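You operate a simulated robot arm through the tools that you are given. There is no shell and no other tool.

The job below is to be done with a simulated robot arm. You get a single attempt, and the scene is never put back.

JOB
Put things in order on the top of the beige drawer chest. At the end: the black magnifier stands where the blue jar stood; the cream filter from the top of the beige drawer chest stands where the small roller stood; the blue jar is on the pink board; the small roller stands where the black magnifier stood; whatever was shut is shut again. Leave all else as you found it, and nothing knocked over. Set down upright: blue jar.
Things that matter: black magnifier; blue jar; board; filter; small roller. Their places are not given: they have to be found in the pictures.

It is judged by the outcome, as a careful person would: the job done as asked, and still so three seconds after it is handed in. It fails if anything else is knocked over, pushed out of place, dropped, spilled or broken.

ROBOT AND FRAMES
A 6-joint arm with a two-finger parallel gripper, fixed in place. Base frame: the origin is at the foot of the arm, x ahead of it, y to its left, z up; the work surface is at about z = 0. Lengths are in mm, angles in degrees, forces in N, time in s.
With the tool pointing down near the work surface it reaches from about 160 to 420 mm from the base axis. Its first joint turns from -66.0 to 66.0 degrees. Payload 1.57 kg.
The TCP is the grasp point between the finger pads, 30 mm short of the fingertips. In the tool frame z runs along the fingers and y along their closing line. Largest opening 80 mm; finger width 17, thickness 12; the body of the gripper, 40 by 82 mm, starts 80 mm behind the TCP.
Orientation is that of the tool frame in the base frame, as a unit quaternion [w, x, y, z]. With the fingers straight down and closing along the base's y, the tool's x points along the base's -x, its y along +y and its z along -z.

CONTROLS
- The arm moves only by the tool send_rows. Its argument "plan" is a list that holds one entry, the list of rows, each a list of 7 numbers: the shift along the tool's x, y, z in mm, then the turn, a rotation vector about the tool's x, y, z in degrees, then the finger opening in mm, from 0 to 80. In form: [[[dx, dy, dz, ax, ay, az, fingers], ...]]. A call has 1 to 20 rows; each row shifts and turns the commanded pose from where the row before left it, along the tool's axes as they then stand. Rows are played at 5 a second. More than 50 mm and 8.6 degrees between two rows, or a gripper value outside its range, and nothing of the call is played. A pose out of reach is approached as far as the arm can. The call stops where the force on the tool passes 40 N (or 10 N more than at its start, if that is more) or the arm is blocked; 0.2 s more then pass. Each finger travels about 153 mm/s and halts on what it meets, pressing with about 31 N; the grip force reading is that of the motor and also rises with nothing between the fingers. The clock runs only during rows and for 0.2 s after the last one: add rows that do not move to give the fingers time. It gives the time, the measured TCP pose, the force on the tool (base axes), the opening and the grip force at its end, in the units of the frame above (readings bear some noise), with the torque about the TCP (base axes, N m) and any sound that the robot's microphone picked up.
- Cameras (640 x 400 px; columns grow to the right, rows downward): "scene" is fixed at [50.6, -332.5, 417.1]; the picture's right is [0.81, -0.59, 0.00], its down [-0.37, -0.51, -0.77] and it looks along [0.46, 0.63, -0.63] (base axes); focal length 237 px, centre (320, 200). "wrist" rides on the gripper at [72, -7, -122] in the tool frame; the picture's right is [0.09, 1.00, 0.00], its down [-0.84, 0.08, -0.54] and it looks along [-0.54, 0.05, 0.84] (tool axes); focal length 238 px, centre (320, 200).
- capture(camera): a new picture of that camera. It takes no simulated time.
- measure_at(camera, pixels): for up to 12 pixels [column, row] of the newest picture of that camera ("zoom" is the newest enlarged one), the place [x, y, z] in the base frame of the surface seen there, good to about 3 mm. It takes no simulated time.
- inspect(camera, box): a new picture of the part [left, top, right, bottom] of that camera's present view, enlarged. It takes no simulated time.
- finish_job(): hands the job in; it is judged then, once.

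Open the gripper and draw the arm clear of the work before you hand the job in, unless the task says otherwise.

The tools are called after "Emit:" as a command line: name --argument value ..., lists and objects as JSON in quotes. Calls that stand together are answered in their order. send_rows: Moves the arm, as the interface text tells. Its arguments: {"type":"object","properties":{"plan":{"type":"array"}},"required":["plan"]} The other tools are called the same way: capture (camera) takes a picture; measure_at (camera, pixels) gives the place of the surface under pixels of a picture; inspect (camera, box) takes an enlarged picture of a part of a camera's view; finish_job () hands the job in.

At the start:

```text
t: 0.0
position: [202.0, -107.2, 267.3]
ee_rot: [0.0, 0.0, 1.0, -0.002]
ft_force: [0.2, -0.7, -0.4]
ft_torque: [0.0, -0.01, 0.02]
finger_gap: 80.0
gripper_force: 0.0
```

scene: 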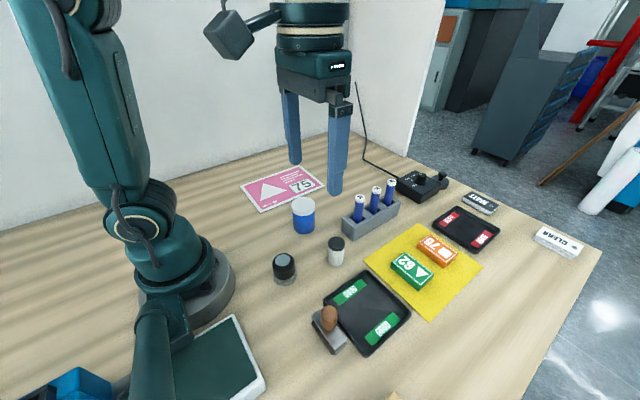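
wrist: 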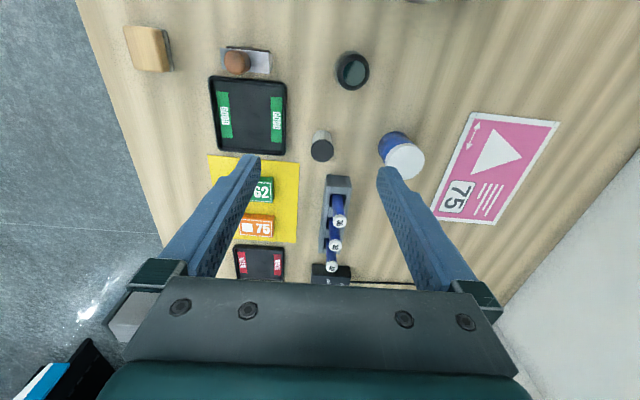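

I start by looking at both views closely to find the things named: the blue jar (about 303,215 in the scene), the dark cylinder (284,268), the grey/white cylinder (336,250) and others.

Emit:
capture --camera "scene"

Emit:
inspect --camera "scene" --box '[240, 160, 440, 360]'

Emit:
inspect --camera "wrist" --box '[80, 0, 480, 250]'

```text
taken
```

scene: 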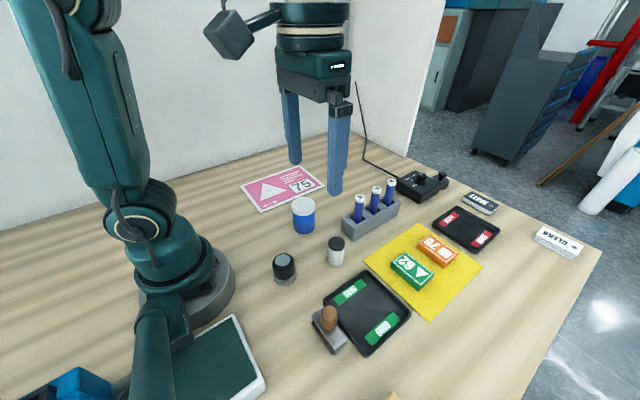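

```text
2.00 times, centred on (340, 260) of scene
```

zoom: 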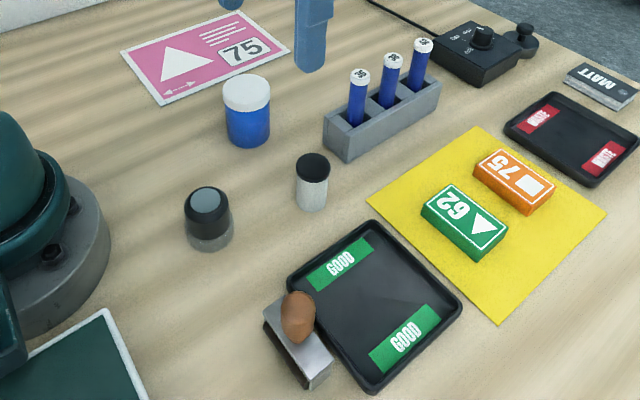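

```text
1.60 times, centred on (280, 125) of wrist
```

zoom: 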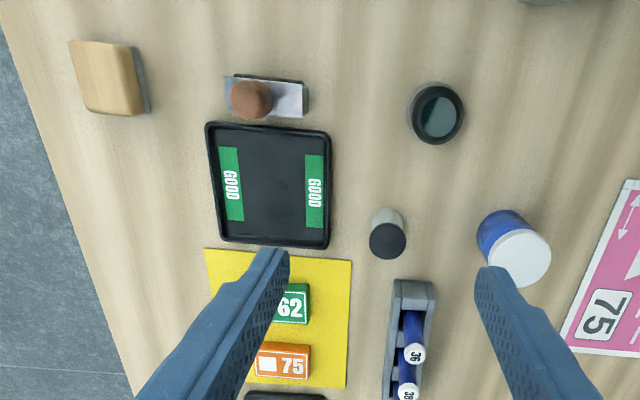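

The pictures show a black-rimmed loupe (wrist 352,70), a white cylinder with black cap (321,146), the blue jar (400,155) and a pink card, but no chest yet. I measure these points first.

Emit:
measure_at --camera "scene" --pixels '[[303, 203], [284, 262], [336, 241], [283, 188], [330, 318], [370, 310], [395, 397], [80, 385], [240, 370], [370, 215], [420, 188], [600, 247]]'

Emit:
inspect --camera "scene" --box '[0, 280, 200, 400]'

Emit:
inspect --camera "scene" --box '[400, 0, 640, 150]'

```text
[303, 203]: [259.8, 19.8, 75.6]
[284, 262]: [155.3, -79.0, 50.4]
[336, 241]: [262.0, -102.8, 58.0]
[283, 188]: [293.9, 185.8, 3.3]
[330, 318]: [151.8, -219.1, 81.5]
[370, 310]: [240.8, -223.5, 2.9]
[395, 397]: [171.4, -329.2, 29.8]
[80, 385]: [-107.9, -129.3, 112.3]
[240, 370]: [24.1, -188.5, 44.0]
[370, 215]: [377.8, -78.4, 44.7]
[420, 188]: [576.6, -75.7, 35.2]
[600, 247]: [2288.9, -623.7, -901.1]
```

```text
3.20 times, centred on (100, 340) of scene
```

zoom: 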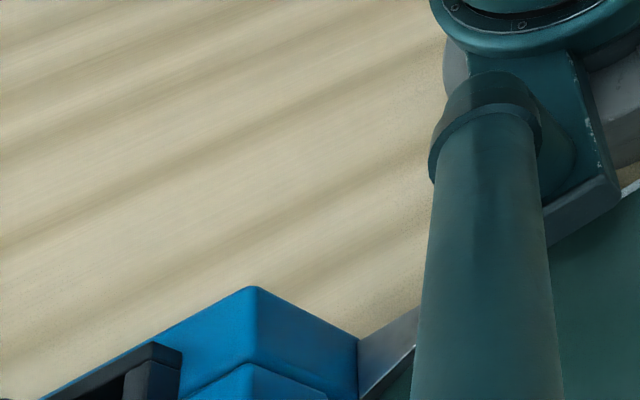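

```text
2.67 times, centred on (520, 75) of scene
```

zoom: 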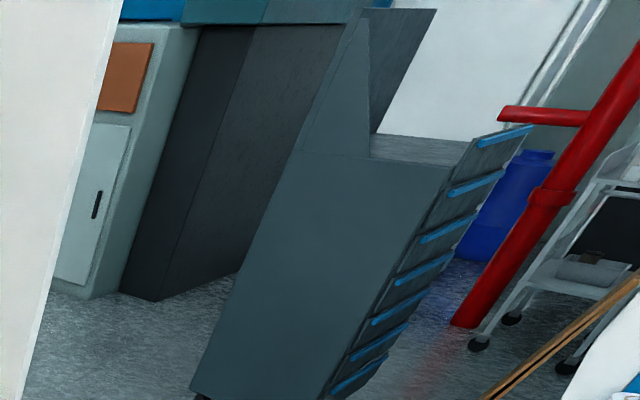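

No chest shows in these views yet, so I turn the wrist about its own axis, well above everything (TCP z 267), to look towards the right side of the table (−y).

Emit:
send_rows --plan '[[[0, 0, 0, 0, 0, 8, 80], [0, 0, 0, 0, 0, 8, 80], [0, 0, 0, 0, 0, 8, 80], [0, 0, 0, 0, 0, 8, 80], [0, 0, 0, 0, 0, 8, 80], [0, 0, 0, 0, 0, 8, 80], [0, 0, 0, 0, 0, 8, 80], [0, 0, 0, 0, 0, 8, 80]]]'

Emit:
capture --camera "wrist"

Emit:
capture --camera "scene"

```text
t: 1.8
position: [203.2, -107.6, 268.8]
ee_rot: [0.001, 0.532, 0.847, -0.001]
ft_force: [0.4, -0.7, 0.7]
ft_torque: [0.04, -0.02, 0.01]
finger_gap: 79.9
gripper_force: 0.1
```

```text
taken
```

wrist: 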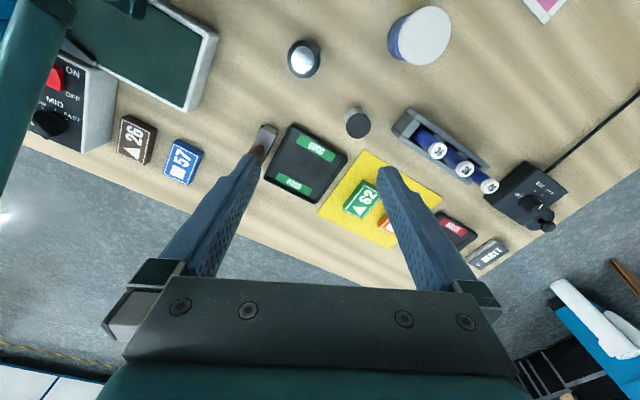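

```text
taken
```

scene: 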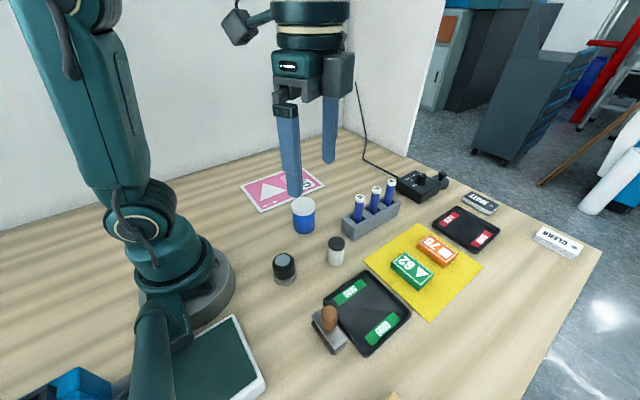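

This view shows the right edge of the table: a switch box, a green-topped box, brown "26" and blue "57" blocks, but still no chest. I keep turning to look back past the arm's foot.

Emit:
send_rows --plan '[[[0, 0, 0, 0, 0, 8, 80], [0, 0, 0, 0, 0, 8, 80], [0, 0, 0, 0, 0, 8, 80], [0, 0, 0, 0, 0, 8, 80], [0, 0, 0, 0, 0, 8, 80], [0, 0, 0, 0, 0, 8, 80]]]'

Emit:
capture --camera "wrist"

```text
t: 3.2
position: [202.2, -108.0, 267.4]
ee_rot: [0.001, 0.83, 0.558, -0.001]
ft_force: [0.2, 0.6, -0.2]
ft_torque: [0.01, 0.01, 0.0]
finger_gap: 80.1
gripper_force: 0.0
```

```text
taken
```

wrist: 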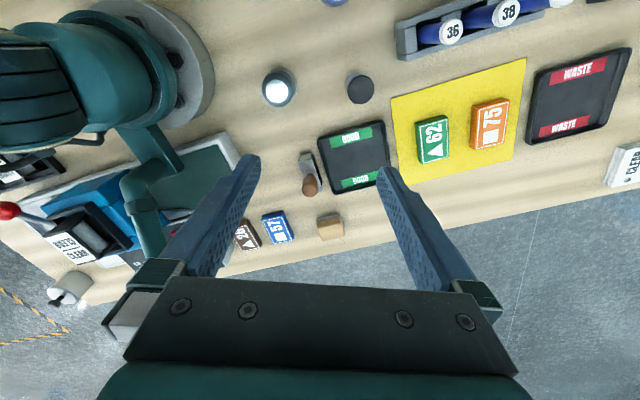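

Still only the table with its machine parts, blocks and trays; I turn the wrist back and on to the other side to see the left (+y) region of the table.

Emit:
send_rows --plan '[[[0, 0, 0, 0, 0, -8, 80], [0, 0, 0, 0, 0, -8, 80], [0, 0, 0, 0, 0, -8, 80], [0, 0, 0, 0, 0, -8, 80], [0, 0, 0, 0, 0, -8, 80], [0, 0, 0, 0, 0, -8, 80], [0, 0, 0, 0, 0, -8, 80], [0, 0, 0, 0, 0, -8, 80], [0, 0, 0, 0, 0, -8, 80], [0, 0, 0, 0, 0, -8, 80], [0, 0, 0, 0, 0, -8, 80], [0, 0, 0, 0, 0, -8, 80], [0, 0, 0, 0, 0, -8, 80], [0, 0, 0, 0, 0, -8, 80], [0, 0, 0, 0, 0, -8, 80], [0, 0, 0, 0, 0, -8, 80], [0, 0, 0, 0, 0, -8, 80], [0, 0, 0, 0, 0, -8, 80], [0, 0, 0, 0, 0, -8, 80], [0, 0, 0, 0, 0, -8, 80]]]'

Emit:
capture --camera "wrist"

```text
t: 7.4
position: [201.2, -107.1, 266.5]
ee_rot: [-0.002, -0.409, 0.912, -0.002]
ft_force: [0.6, 0.2, -0.7]
ft_torque: [0.0, 0.02, 0.02]
finger_gap: 80.0
gripper_force: 0.1
```

```text
taken
```

wrist: 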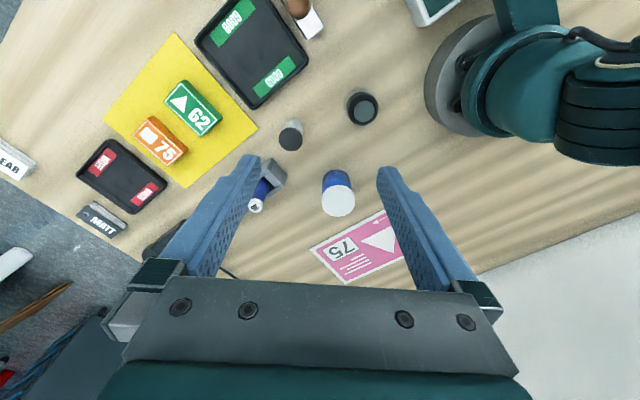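

On the left there is only the pink card and the wall, so all candidates lie in the middle and right of the table. I turn back to look more closely at the small things on the right (knobbed piece at scene 330,325, tan block at 395,397).

Emit:
send_rows --plan '[[[0, 0, 0, 0, 0, 8, 80], [0, 0, 0, 0, 0, 8, 80], [0, 0, 0, 0, 0, 8, 80], [0, 0, 0, 0, 0, 8, 80], [0, 0, 0, 0, 0, 8, 80], [0, 0, 0, 0, 0, 8, 80], [0, 0, 0, 0, 0, 8, 80], [0, 0, 0, 0, 0, 8, 80], [0, 0, 0, 0, 0, 8, 80], [0, 0, 0, 0, 0, 8, 80], [0, 0, 0, 0, 0, 8, 80], [0, 0, 0, 0, 0, 8, 80], [0, 0, 0, 0, 0, 8, 80], [0, 0, 0, 0, 0, 8, 80], [0, 0, 0, 0, 0, 8, 80], [0, 0, 0, 0, 0, 8, 80], [0, 0, 0, 0, 0, 8, 80], [0, 0, 0, 0, 0, 2, 80]]]'

Emit:
capture --camera "wrist"

Emit:
inspect --camera "wrist" --box '[200, 40, 440, 190]'

Emit:
inspect --camera "scene" --box '[300, 280, 440, 400]'

Emit:
inspect --camera "scene" --box '[260, 180, 360, 290]'

```text
t: 11.2
position: [202.3, -108.9, 266.9]
ee_rot: [0.002, 0.708, 0.706, -0.001]
ft_force: [0.2, -0.3, -0.2]
ft_torque: [-0.04, -0.01, -0.03]
finger_gap: 80.2
gripper_force: 0.0
```

```text
taken
```

wrist: 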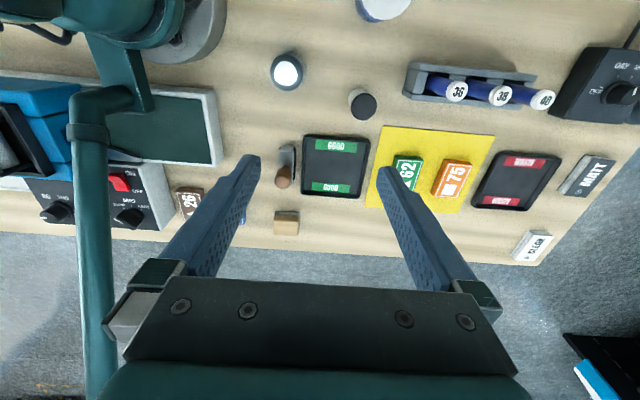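

```text
2.67 times, centred on (320, 115) of wrist
```

zoom: 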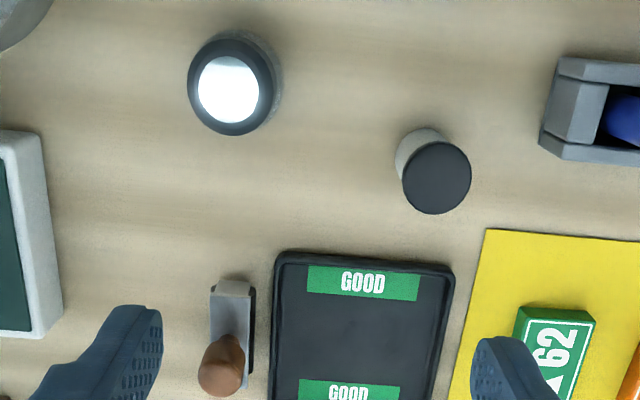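

```text
3.33 times, centred on (370, 340) of scene
```

zoom: 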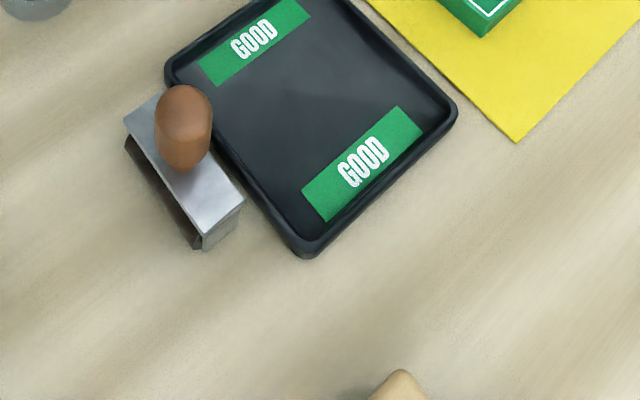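

```text
3.64 times, centred on (310, 235) of scene
```

zoom: 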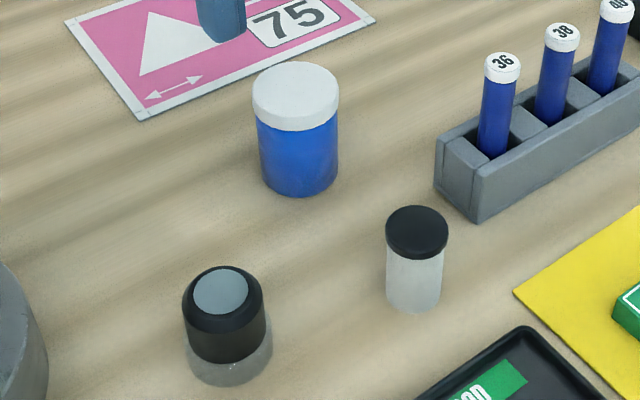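

The loupe, white capped cylinder and blue jar are clear; the knobbed metal piece (wrist 287,165) and the tan block (287,222) need a closer look to tell filter and roller apart. I move the wrist towards −y, staying high, to view both.

Emit:
send_rows --plan '[[[20, 0, 0, 0, 0, 0, 80], [20, 15, 0, 0, 0, 0, 80], [0, 0, 0, 0, 0, 0, 80]]]'

Emit:
capture --camera "wrist"

```text
t: 12.0
position: [217.1, -68.9, 267.0]
ee_rot: [0.001, 0.707, 0.707, -0.002]
ft_force: [0.9, 0.3, 0.5]
ft_torque: [0.01, 0.0, 0.01]
finger_gap: 79.9
gripper_force: 0.1
```

```text
taken
```

wrist: 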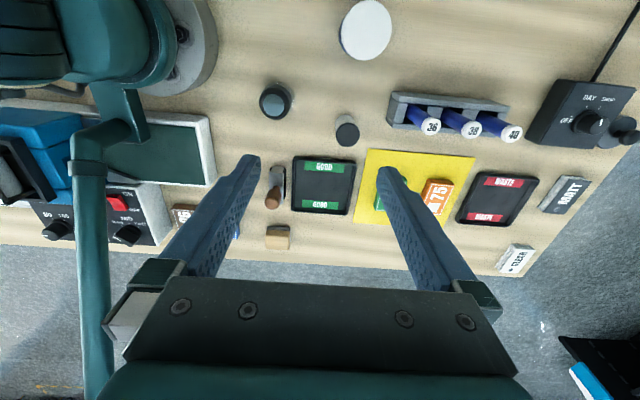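

Tool x points to +y here, so I move −131 along tool x and −47 along tool y, lowering slightly, to hover in front of the knobbed piece and tan block.

Emit:
send_rows --plan '[[[-22, -8, 5, 0, 0, 0, 80], [-22, -8, 5, 0, 0, 0, 80], [-22, -8, 5, 0, 0, 0, 80], [-22, -8, 5, 0, 0, 0, 80], [-22, -8, 5, 0, 0, 0, 80], [-22, -8, 5, 0, 0, 0, 80], [0, 0, 0, 0, 0, 0, 80]]]'

Emit:
capture --camera "wrist"

Emit:
inspect --camera "wrist" --box '[220, 0, 420, 125]'

Emit:
inspect --camera "wrist" --box '[220, 120, 420, 245]'

```text
t: 13.6
position: [169.4, -201.8, 238.1]
ee_rot: [0.001, 0.707, 0.707, -0.001]
ft_force: [0.2, -0.3, 0.7]
ft_torque: [0.05, -0.02, 0.01]
finger_gap: 79.9
gripper_force: 0.0
```

```text
taken
```

wrist: 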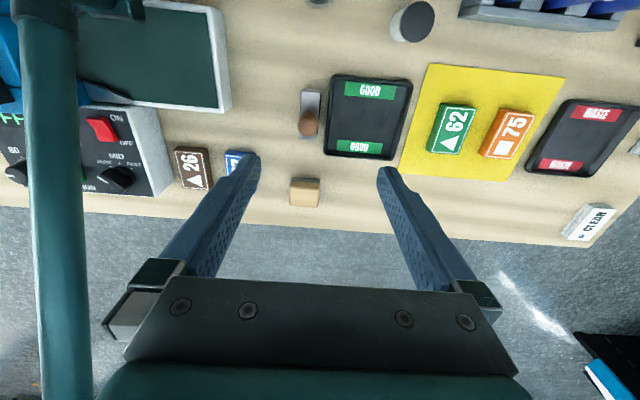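

```text
3.20 times, centred on (320, 62) of wrist
```

zoom: 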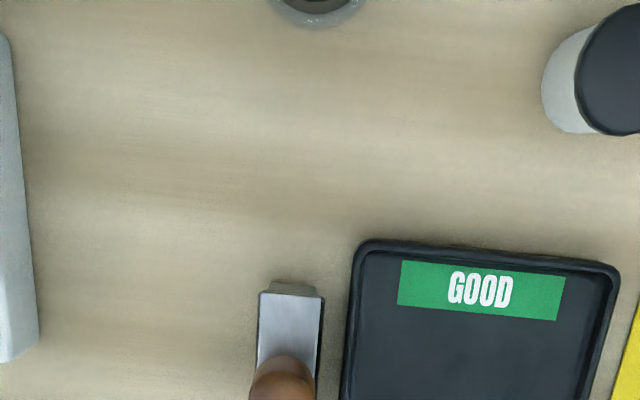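

```text
3.20 times, centred on (320, 182) of wrist
```

zoom: 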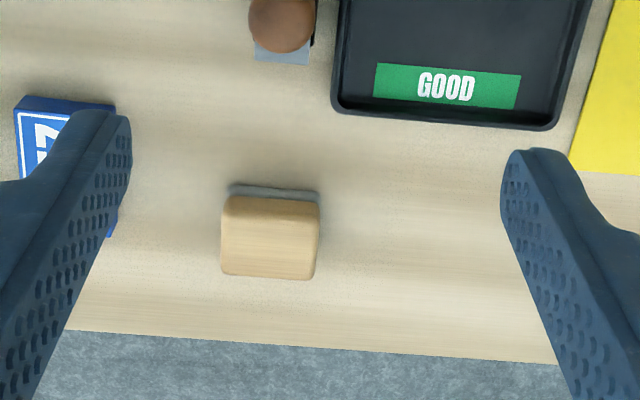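

The tan block has a wooden top with a grey underlayer, and the knobbed piece is a metal frame with something brown beneath. I back off, lower and tilt the camera to view them from the side.

Emit:
send_rows --plan '[[[20, 0, 10, 0, 0, 0, 80], [24, 0, 20, 0, 0, 0, 80], [24, 0, 20, 0, 0, 0, 80], [24, 0, 20, 0, 0, 0, 80], [0, 0, 0, 0, -8, 0, 80], [0, 0, 0, 0, -8, 0, 80], [0, 0, 0, 0, -8, 0, 80], [0, 0, 0, 0, -8, 0, 80], [0, 0, 0, 0, 0, 0, 80]]]'

Emit:
capture --camera "wrist"

Emit:
inspect --camera "wrist" --box '[220, 100, 420, 225]'

Emit:
capture --camera "scene"

```text
t: 15.6
position: [169.6, -107.7, 167.2]
ee_rot: [0.197, 0.679, 0.679, -0.196]
ft_force: [0.5, 0.4, 0.1]
ft_torque: [0.04, -0.01, 0.03]
finger_gap: 80.2
gripper_force: 0.0
```

```text
taken
```

wrist: 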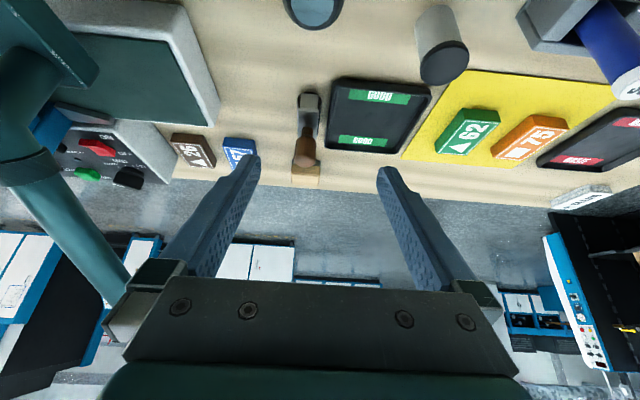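

```text
3.20 times, centred on (320, 162) of wrist
```

zoom: 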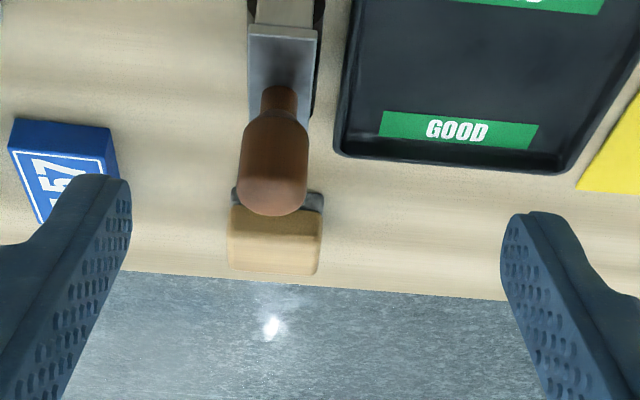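

```text
taken
```

scene: 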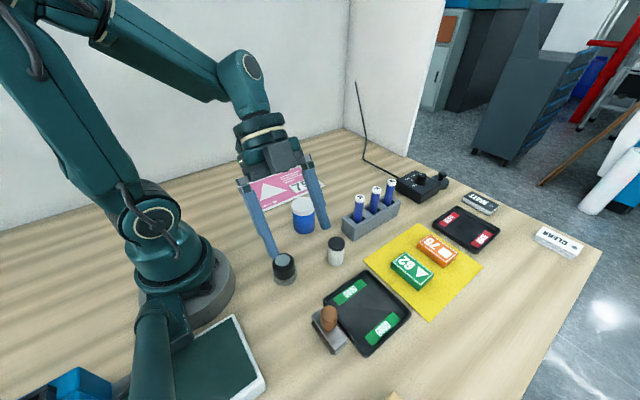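

The knobbed piece is a turned wooden handle on a metal frame; I zoom the scene camera further on it, the white capped cylinder and the loupe, and on the machine area near the foot.

Emit:
inspect --camera "scene" --box '[300, 298, 360, 358]'

Emit:
inspect --camera "scene" --box '[315, 230, 357, 272]'

Emit:
inspect --camera "wrist" --box '[0, 80, 260, 280]'

Emit:
inspect --camera "wrist" --box '[280, 60, 350, 190]'

```text
6.67 times, centred on (330, 328) of scene
```

zoom: 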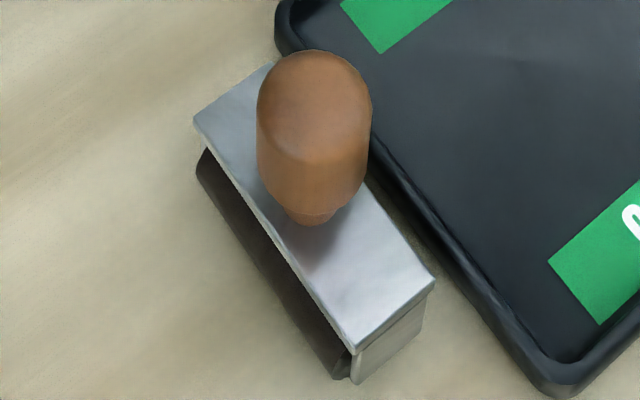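

```text
9.52 times, centred on (336, 251) of scene
```

zoom: 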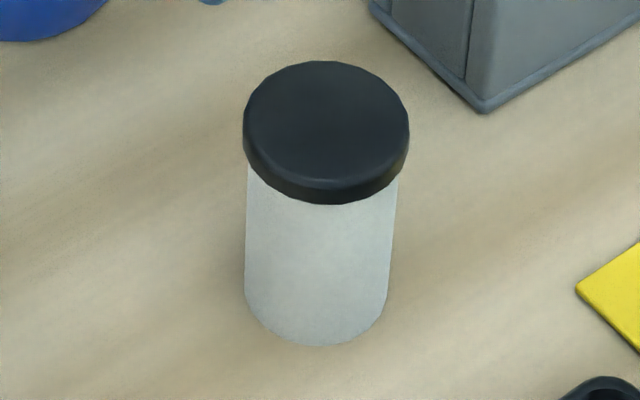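

```text
2.00 times, centred on (130, 180) of wrist
```

zoom: 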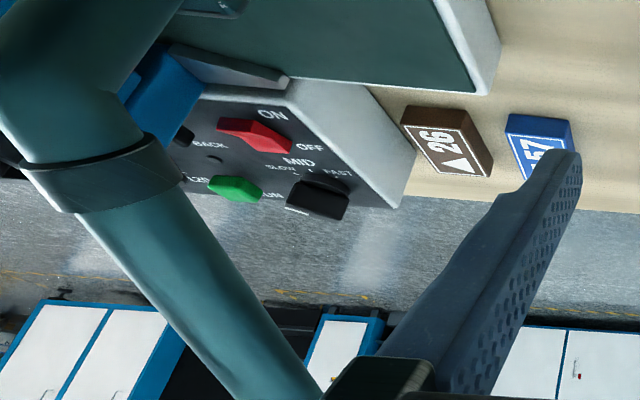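

```text
3.08 times, centred on (315, 125) of wrist
```

zoom: 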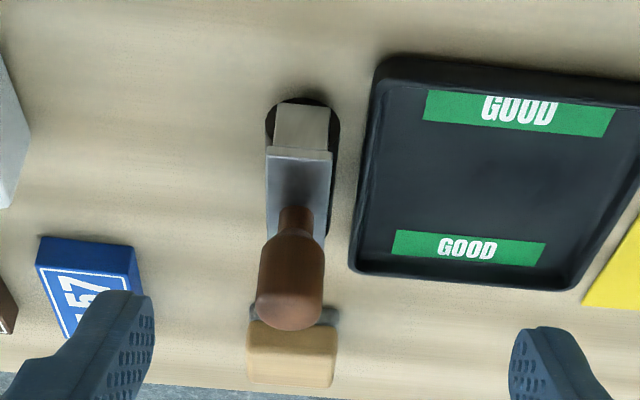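

The end view shows a dark cylinder held in a metal U-frame under the wooden knob, so that is the small roller at about (152,−219). Now I look for the cream filter: I zoom on the CLEAR and MATT pieces and the far end of the table.

Emit:
inspect --camera "scene" --box '[500, 200, 620, 290]'

Emit:
inspect --camera "scene" --box '[380, 150, 520, 260]'

Emit:
inspect --camera "scene" --box '[0, 200, 300, 400]'

Emit:
measure_at --camera "scene" --pixels '[[560, 238], [480, 203], [436, 250], [410, 268], [470, 228], [436, 187], [560, 262], [395, 390]]'

```text
4.44 times, centred on (560, 245) of scene
```

zoom: 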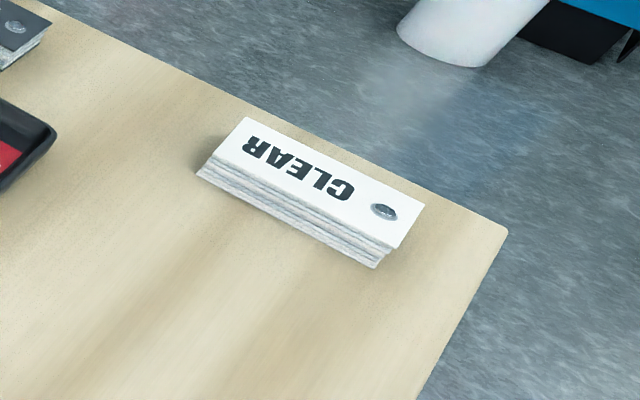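

```text
3.64 times, centred on (450, 205) of scene
```

zoom: 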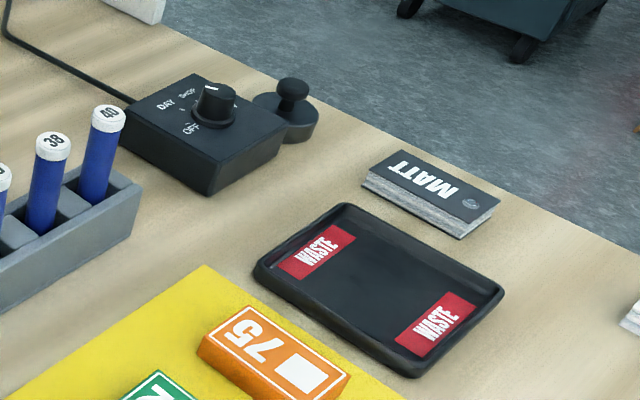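

```text
2.00 times, centred on (150, 300) of scene
```

zoom: 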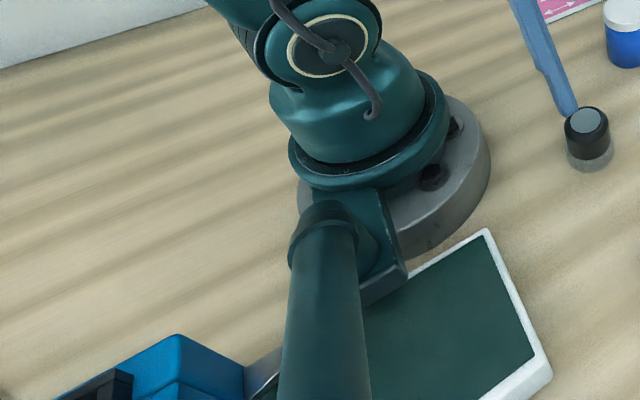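

```text
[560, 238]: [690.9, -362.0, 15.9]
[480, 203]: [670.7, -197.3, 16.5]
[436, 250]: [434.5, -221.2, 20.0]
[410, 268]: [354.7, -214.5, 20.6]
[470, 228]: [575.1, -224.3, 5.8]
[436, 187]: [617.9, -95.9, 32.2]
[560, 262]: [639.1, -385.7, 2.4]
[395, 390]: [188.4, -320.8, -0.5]
```

The bench holds sample swatches, dyne tubes and trays; the cream filter must be either the capped cylinder or the tan block. I untilt and hover above, moving to view the tan block closely, tips staying above 100 mm.

Emit:
send_rows --plan '[[[0, 0, 0, 0, 8, 0, 80], [0, 0, 0, 0, 8, 0, 80], [0, 0, 0, 0, 8, 0, 80], [0, 0, 0, 0, 8, 0, 80], [-30, 0, 0, 0, 0, 0, 80], [-30, 0, 0, 0, 0, 0, 80], [-30, 0, 8, 0, 0, 0, 80], [-30, 0, 8, 0, 0, 0, 80], [-10, 0, 8, 0, 0, 0, 80], [0, 0, 0, 0, 0, 0, 80]]]'

Emit:
capture --camera "wrist"

Emit:
inspect --camera "wrist" --box '[260, 120, 380, 220]'

```text
t: 17.8
position: [168.9, -238.5, 144.4]
ee_rot: [0.001, 0.707, 0.707, -0.001]
ft_force: [0.5, -0.4, -0.1]
ft_torque: [0.0, 0.0, 0.01]
finger_gap: 79.7
gripper_force: 0.1
```

```text
taken
```

wrist: 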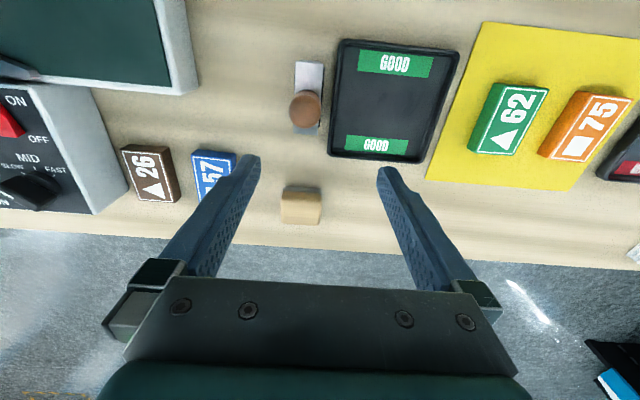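

```text
4.00 times, centred on (320, 170) of wrist
```

zoom: 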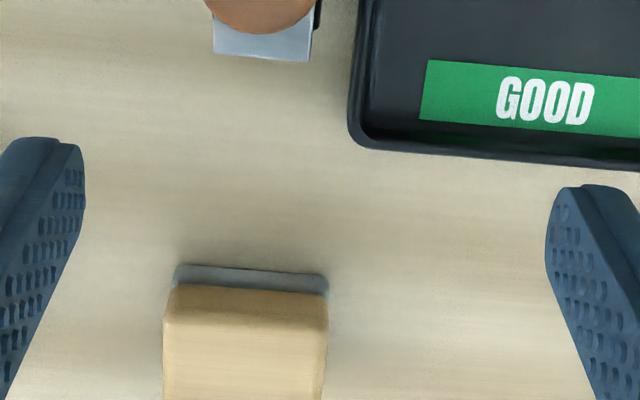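

The tan block is wood with a grey pad. Before deciding, I turn the wrist further to check the machine side near the foot, where an earlier view showed a whitish cylinder at the table edge.

Emit:
send_rows --plan '[[[0, 0, -20, 0, 0, 8, 80], [0, 0, -20, 0, 0, 8, 80], [0, 0, -20, 0, 0, 8, 80], [0, 0, -20, 0, 0, 8, 80], [0, 0, -20, 0, 0, 8, 80], [0, 0, 0, 0, 0, 0, 80]]]'

Emit:
capture --camera "wrist"

Emit:
inspect --camera "wrist" --box '[0, 100, 260, 280]'

```text
t: 19.2
position: [171.0, -237.8, 244.2]
ee_rot: [0.001, 0.907, 0.422, -0.001]
ft_force: [0.3, -0.2, 0.2]
ft_torque: [-0.01, 0.0, 0.0]
finger_gap: 79.7
gripper_force: 0.1
```

```text
taken
```

wrist: 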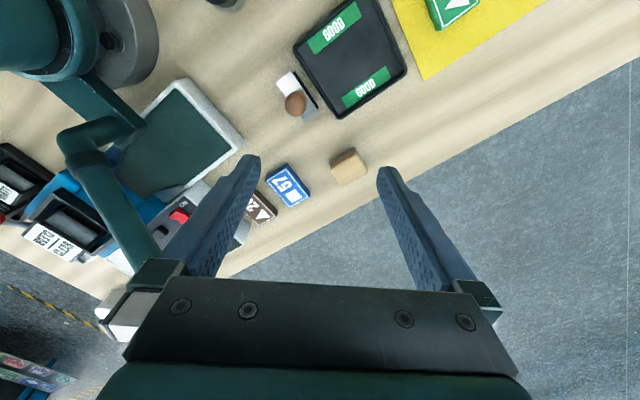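

```text
2.22 times, centred on (130, 190) of wrist
```

zoom: 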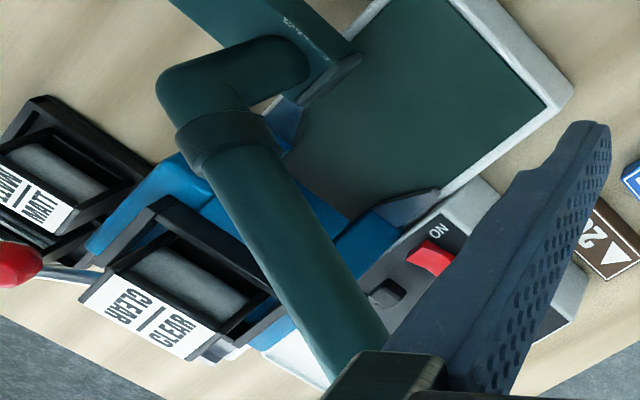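

The machine carries rolls and a lever but nothing like a loose filter. I turn back to face +x and go to view the white capped cylinder and the loupe from closer and lower.

Emit:
send_rows --plan '[[[0, 0, 0, 0, 0, -8, 80], [0, 0, 0, 0, 0, -8, 80], [0, 0, 0, 0, 0, -8, 80], [0, 0, 0, 0, 0, -8, 80], [0, 0, 0, 0, 0, -8, 80], [0, 0, 0, 0, 0, -8, 80], [0, 0, 0, 0, 0, -8, 80], [0, 0, 0, 0, 0, -8, 80], [0, 0, 0, 0, 0, -8, 80], [0, 0, 0, 0, 0, -8, 80], [0, 0, 0, 0, 0, -8, 80], [0, 0, 0, 0, 0, -8, 80], [0, 0, 0, 0, 0, -8, 80], [0, 0, 0, 0, 0, -8, 80], [0, 0, 0, 0, 0, -8, 80], [0, 0, 0, 0, 0, -8, 80], [0, 0, 0, 0, 0, -2, 80]]]'

Emit:
send_rows --plan '[[[0, 30, 0, 0, 0, 0, 80], [0, 30, 0, 0, 0, 0, 80], [-10, 30, 10, 0, 0, 0, 80], [-10, 30, 20, 0, 0, 0, 80], [0, 18, 20, 0, 0, 0, 80], [0, 0, 20, 0, 0, 0, 80], [0, 0, 20, 0, -8, 0, 80], [0, 0, 0, 0, -8, 0, 80], [0, 0, 0, 0, -8, 0, 80], [0, 0, 0, 0, 0, 0, 80]]]'

Emit:
capture --camera "wrist"

Emit:
capture --camera "scene"

```text
t: 22.8
position: [170.1, -238.8, 244.0]
ee_rot: [0.0, -0.001, 1.0, -0.002]
ft_force: [-0.1, 1.4, -0.3]
ft_torque: [-0.01, 0.03, -0.06]
finger_gap: 80.0
gripper_force: 0.0
```

```text
t: 25.0
position: [188.6, -99.9, 152.6]
ee_rot: [0.208, 0.0, 0.978, -0.002]
ft_force: [-0.7, 0.3, 0.2]
ft_torque: [0.0, -0.01, 0.02]
finger_gap: 80.0
gripper_force: 0.0
```

```text
taken
```

wrist: 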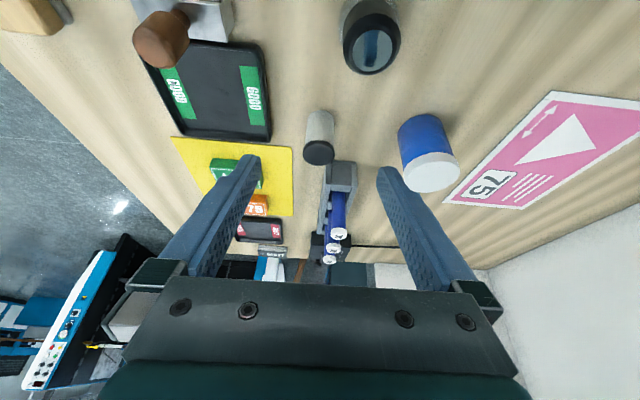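

```text
taken
```

scene: 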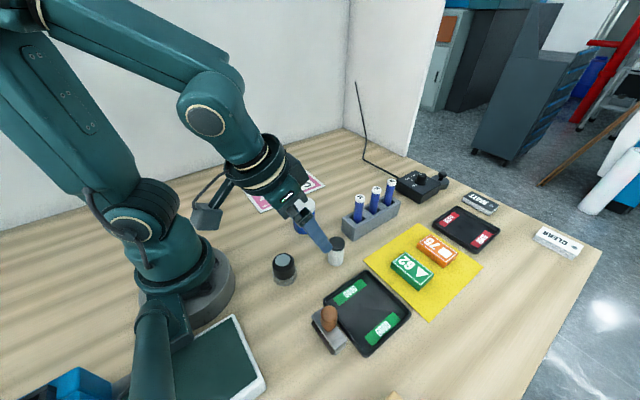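

I zoom in on the capped cylinder (320,137), the loupe (372,40) and the jar in this lower view, and measure them.

Emit:
inspect --camera "wrist" --box '[285, 100, 365, 170]'

Emit:
inspect --camera "wrist" --box '[330, 0, 410, 80]'

Emit:
inspect --camera "wrist" --box '[0, 0, 240, 80]'

```text
5.71 times, centred on (325, 135) of wrist
```

zoom: 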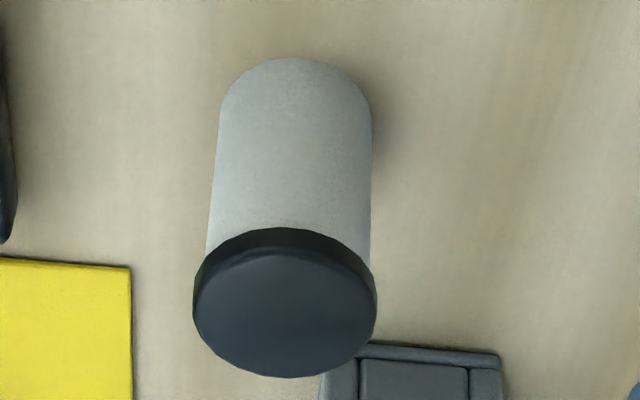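

```text
5.00 times, centred on (370, 40) of wrist
```

zoom: 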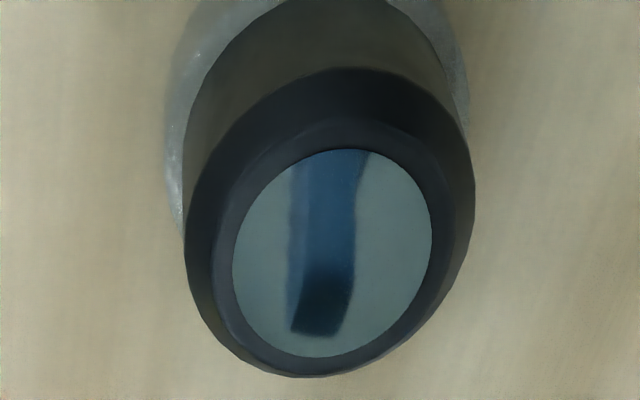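

```text
2.67 times, centred on (120, 40) of wrist
```

zoom: 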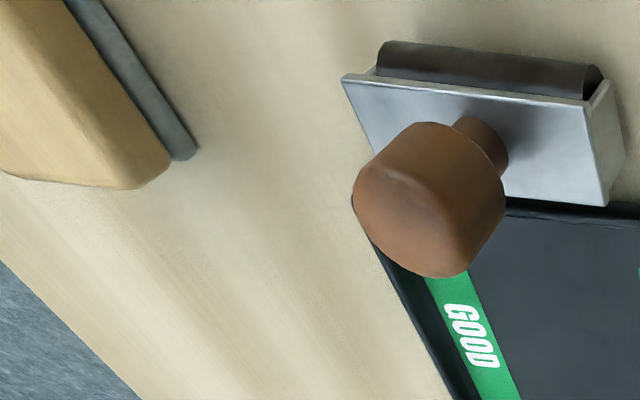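

The roller is confirmed (dark cylinder in a U-bracket). To settle which piece is the filter, I go back to the earlier spot and yaw to zoom on the whitish cylinder with a black part that showed at (70,290) by the table edge.

Emit:
send_rows --plan '[[[0, 0, 0, 0, 8, 0, 80], [0, 0, 0, 0, 8, 0, 80], [0, 0, 0, 0, 8, 0, 80], [0, 0, -30, 0, 0, 0, 80], [0, 0, -30, 0, 0, 0, 80], [0, 0, -30, 0, 0, 0, 80], [-12, -8, -25, 0, 0, 0, 80], [0, 0, 0, 0, 0, 0, 80]]]'

Emit:
send_rows --plan '[[[0, 0, 0, 0, 0, 8, 80], [0, 0, 0, 0, 0, 8, 80], [0, 0, 0, 0, 0, 8, 80], [0, 0, 0, 0, 0, 8, 80], [0, 0, 0, 0, 0, 8, 80], [0, 0, 0, 0, 0, 8, 80], [0, 0, 0, 0, 0, 8, 80], [0, 0, 0, 0, 0, 8, 80], [0, 0, 0, 0, 0, 8, 80], [0, 0, 0, 0, 0, 8, 80], [0, 0, 0, 0, 0, 8, 80], [0, 0, 0, 0, 0, 8, 80], [0, 0, 0, 0, 0, 8, 80], [0, 0, 0, 0, 0, 8, 80], [0, 0, 0, 0, 0, 8, 80], [0, 0, 0, 0, 0, 0, 80]]]'

Emit:
capture --camera "wrist"

Emit:
inspect --camera "wrist" --box '[0, 150, 240, 330]'

```text
t: 26.8
position: [199.5, -108.1, 269.7]
ee_rot: [-0.002, 0.0, 1.0, -0.002]
ft_force: [0.1, 0.2, -0.4]
ft_torque: [0.0, 0.0, 0.0]
finger_gap: 80.1
gripper_force: 0.0
```

```text
t: 30.2
position: [201.5, -108.3, 268.9]
ee_rot: [0.002, 0.866, 0.5, -0.001]
ft_force: [1.4, -0.1, 0.4]
ft_torque: [-0.01, 0.01, -0.02]
finger_gap: 79.9
gripper_force: 0.1
```

```text
taken
```

wrist: 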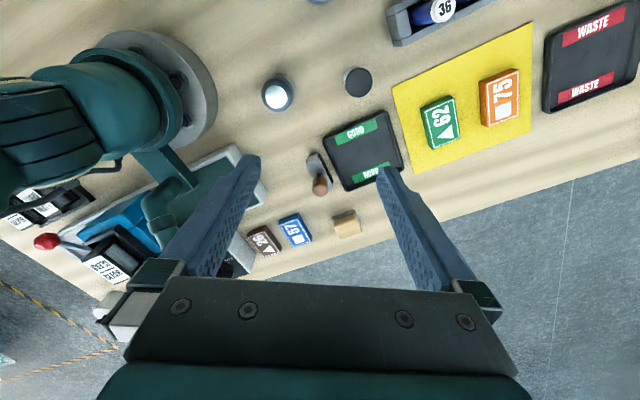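

```text
2.22 times, centred on (120, 240) of wrist
```

zoom: 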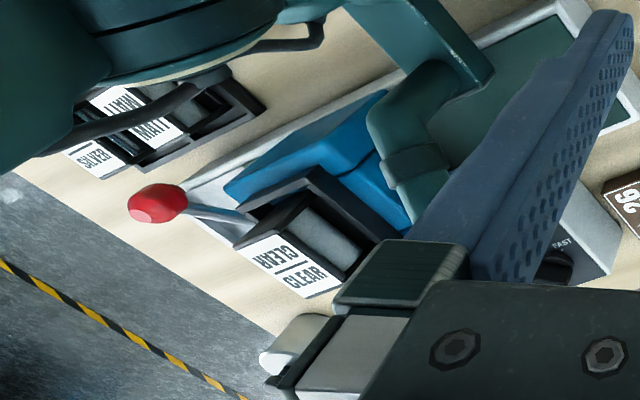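

The whitish cylinder is half hidden at (105,300); I turn back 8° so that it clears the gripper and zoom in again.

Emit:
send_rows --plan '[[[0, 0, 0, 0, 0, -8, 80], [0, 0, 0, 0, 0, -3, 80], [0, 0, 0, 0, 0, 0, 80]]]'

Emit:
capture --camera "wrist"

Emit:
inspect --camera "wrist" --box '[0, 200, 160, 330]'

```text
t: 31.0
position: [202.0, -107.0, 267.4]
ee_rot: [0.001, 0.814, 0.581, -0.001]
ft_force: [-0.5, 0.5, -0.5]
ft_torque: [0.06, -0.02, 0.01]
finger_gap: 80.0
gripper_force: 0.0
```

```text
taken
```

wrist: 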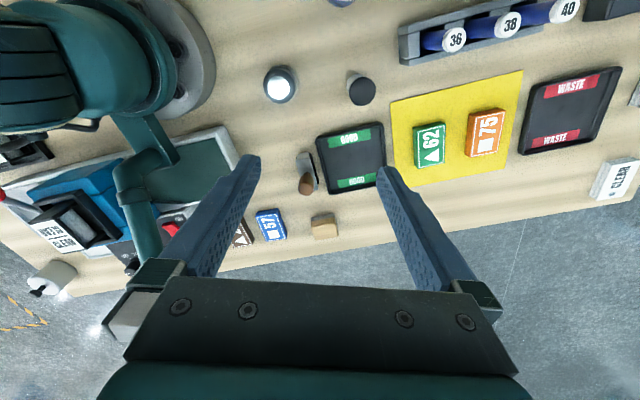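

```text
3.08 times, centred on (80, 265) of wrist
```

zoom: 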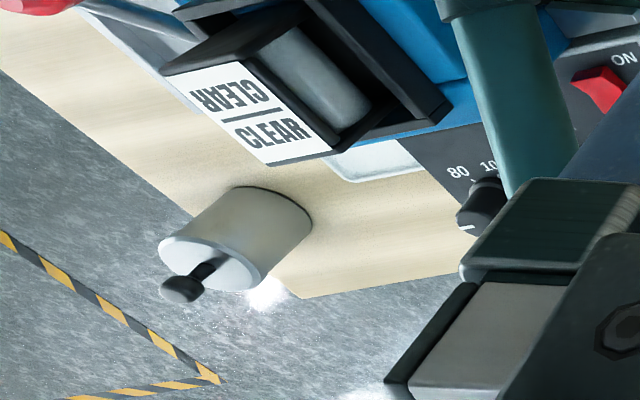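

That piece is a steel pump can, not a filter. So the light cylinder with the dark end cap is the only filter-like thing within reach (the tan block is a wooden pad). I rotate back to yaw 0 to measure everything accurately from above.

Emit:
send_rows --plan '[[[0, 0, 0, 0, 0, -8, 80], [0, 0, 0, 0, 0, -8, 80], [0, 0, 0, 0, 0, -8, 80], [0, 0, 0, 0, 0, -8, 80], [0, 0, 0, 0, 0, -8, 80], [0, 0, 0, 0, 0, -8, 80], [0, 0, 0, 0, 0, -8, 80], [0, 0, 0, 0, 0, -8, 80], [0, 0, 0, 0, 0, -8, 80], [0, 0, 0, 0, 0, -8, 80], [0, 0, 0, 0, 0, -8, 80], [0, 0, 0, 0, 0, -8, 80], [0, 0, 0, 0, 0, -8, 80], [0, 0, 0, 0, 0, -5, 80], [0, 0, 0, 0, 0, 0, 80]]]'

Emit:
capture --camera "wrist"

Emit:
capture --camera "scene"

```text
t: 34.2
position: [202.0, -107.2, 268.1]
ee_rot: [0.0, -0.001, 1.0, -0.001]
ft_force: [-1.4, 0.2, 0.4]
ft_torque: [0.02, 0.01, -0.01]
finger_gap: 79.9
gripper_force: 0.0
```

```text
taken
```

wrist: 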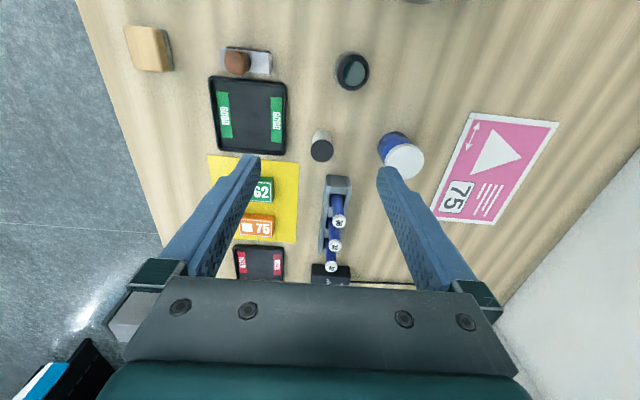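

```text
taken
```

scene: 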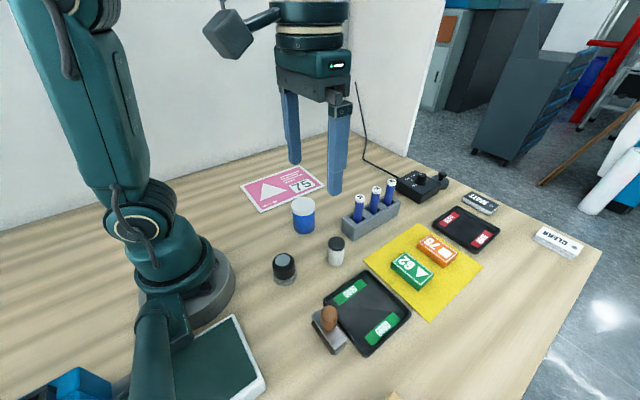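

I zoom on the jar in the wrist view and measure points round its lid to get its axis and size.

Emit:
inspect --camera "wrist" --box '[360, 110, 456, 190]'

```text
5.00 times, centred on (408, 150) of wrist
```

zoom: 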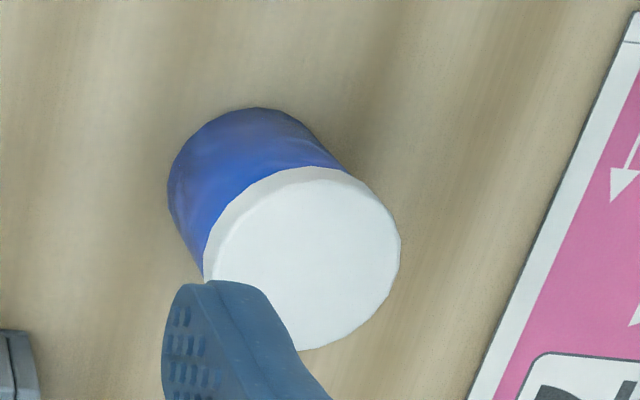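

I measure points on the lid (centre about 305,260 in the zoom, edges left, right, top) and on the body's base.

Emit:
measure_at --camera "zoom" --pixels '[[305, 260], [222, 265], [388, 245], [318, 185], [310, 338], [260, 215], [375, 300], [172, 185], [260, 112], [150, 200], [260, 95]]'

Emit:
inspect --camera "wrist" --box '[304, 40, 400, 100]'

```text
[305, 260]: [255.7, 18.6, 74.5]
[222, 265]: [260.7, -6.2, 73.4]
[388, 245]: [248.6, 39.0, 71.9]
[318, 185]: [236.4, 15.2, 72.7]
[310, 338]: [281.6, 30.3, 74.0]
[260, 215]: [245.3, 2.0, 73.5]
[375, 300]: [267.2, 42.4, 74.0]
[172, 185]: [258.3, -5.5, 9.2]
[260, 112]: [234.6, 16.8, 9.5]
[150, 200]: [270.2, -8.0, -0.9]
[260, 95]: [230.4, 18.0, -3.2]
```

```text
6.67 times, centred on (352, 70) of wrist
```

zoom: 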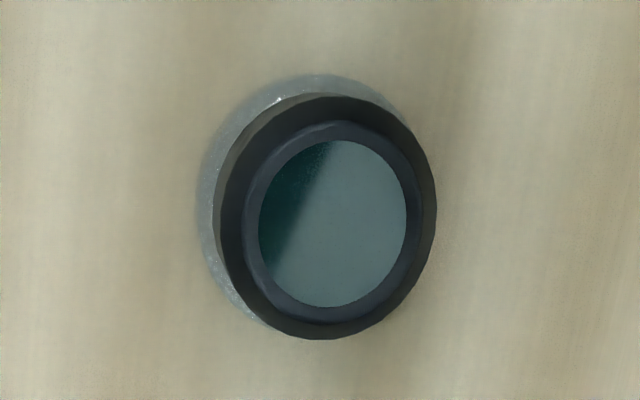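

Jar axis is about (259,19), diameter about 50, height 74. Next I measure the loupe the same way.

Emit:
measure_at --camera "zoom" --pixels '[[333, 223], [265, 223], [402, 223], [333, 150], [333, 300], [232, 223], [428, 215], [330, 105], [320, 330], [205, 200], [310, 82], [235, 300]]'

Emit:
inspect --camera "scene" --box '[260, 240, 308, 290]'

```text
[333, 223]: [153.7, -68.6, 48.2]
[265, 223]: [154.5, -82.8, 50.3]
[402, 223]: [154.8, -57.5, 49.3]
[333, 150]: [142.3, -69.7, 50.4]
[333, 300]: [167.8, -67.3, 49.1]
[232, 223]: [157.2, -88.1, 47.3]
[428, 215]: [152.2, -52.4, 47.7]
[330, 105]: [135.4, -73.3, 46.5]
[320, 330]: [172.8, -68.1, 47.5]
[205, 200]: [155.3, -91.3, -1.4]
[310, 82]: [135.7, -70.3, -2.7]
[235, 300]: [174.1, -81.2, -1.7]
```

```text
8.00 times, centred on (284, 265) of scene
```

zoom: 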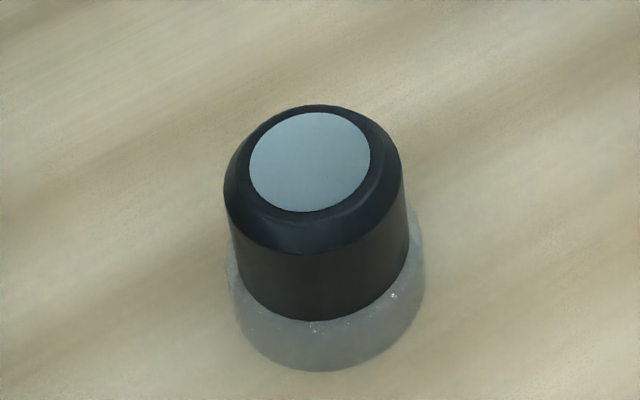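

Loupe axis is about (154.5,−70), body about 38–40 wide, height 50. I check it from the scene zoom and then measure the capped cylinder.

Emit:
measure_at --camera "zoom" --pixels '[[310, 162], [252, 162], [368, 162], [310, 115], [310, 208], [320, 310], [320, 325], [325, 360], [238, 260], [405, 250], [232, 290], [420, 285]]'

Emit:
inspect --camera "wrist" --box '[280, 115, 360, 175]'

```text
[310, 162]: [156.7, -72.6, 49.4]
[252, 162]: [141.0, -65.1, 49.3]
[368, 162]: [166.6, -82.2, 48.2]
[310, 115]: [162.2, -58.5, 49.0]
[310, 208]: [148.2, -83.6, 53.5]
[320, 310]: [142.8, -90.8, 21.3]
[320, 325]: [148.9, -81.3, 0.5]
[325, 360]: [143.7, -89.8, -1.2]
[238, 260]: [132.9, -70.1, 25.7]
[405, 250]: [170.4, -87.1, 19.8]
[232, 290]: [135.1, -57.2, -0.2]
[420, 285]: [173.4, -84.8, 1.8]
```

```text
6.67 times, centred on (320, 145) of wrist
```

zoom: 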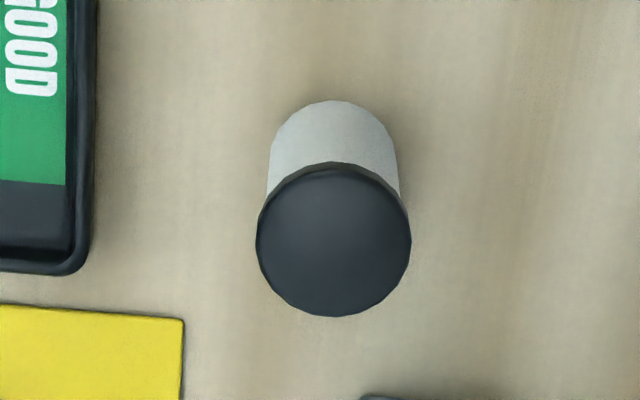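

Loupe centre refined to about (155,−71), black barrel from z≈20 to 50. Now the capped cylinder (zoom centre 333,238).

Emit:
measure_at --camera "zoom" --pixels '[[333, 238], [265, 238], [402, 238], [333, 175], [333, 305], [333, 105], [333, 125], [333, 150], [333, 160], [275, 160], [393, 160], [85, 200]]'

Emit:
inspect --camera "wrist" --box '[200, 30, 296, 90]'

```text
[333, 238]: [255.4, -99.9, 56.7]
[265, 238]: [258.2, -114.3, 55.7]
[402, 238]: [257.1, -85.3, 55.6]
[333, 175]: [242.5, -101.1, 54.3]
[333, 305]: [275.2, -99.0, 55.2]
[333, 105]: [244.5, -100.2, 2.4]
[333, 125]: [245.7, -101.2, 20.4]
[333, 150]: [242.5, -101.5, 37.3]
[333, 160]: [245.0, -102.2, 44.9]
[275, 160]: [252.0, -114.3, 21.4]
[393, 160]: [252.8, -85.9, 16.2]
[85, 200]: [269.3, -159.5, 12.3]
```

```text
6.67 times, centred on (248, 60) of wrist
```

zoom: 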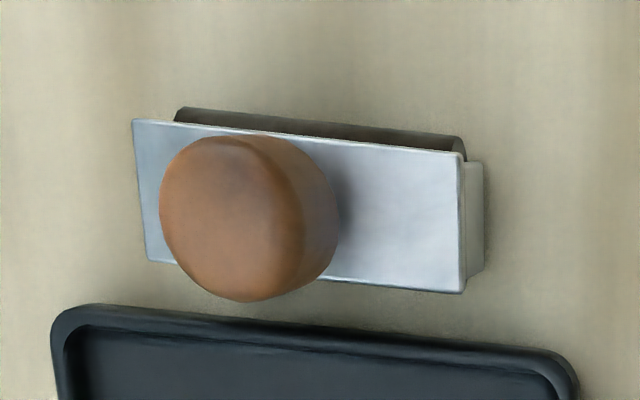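

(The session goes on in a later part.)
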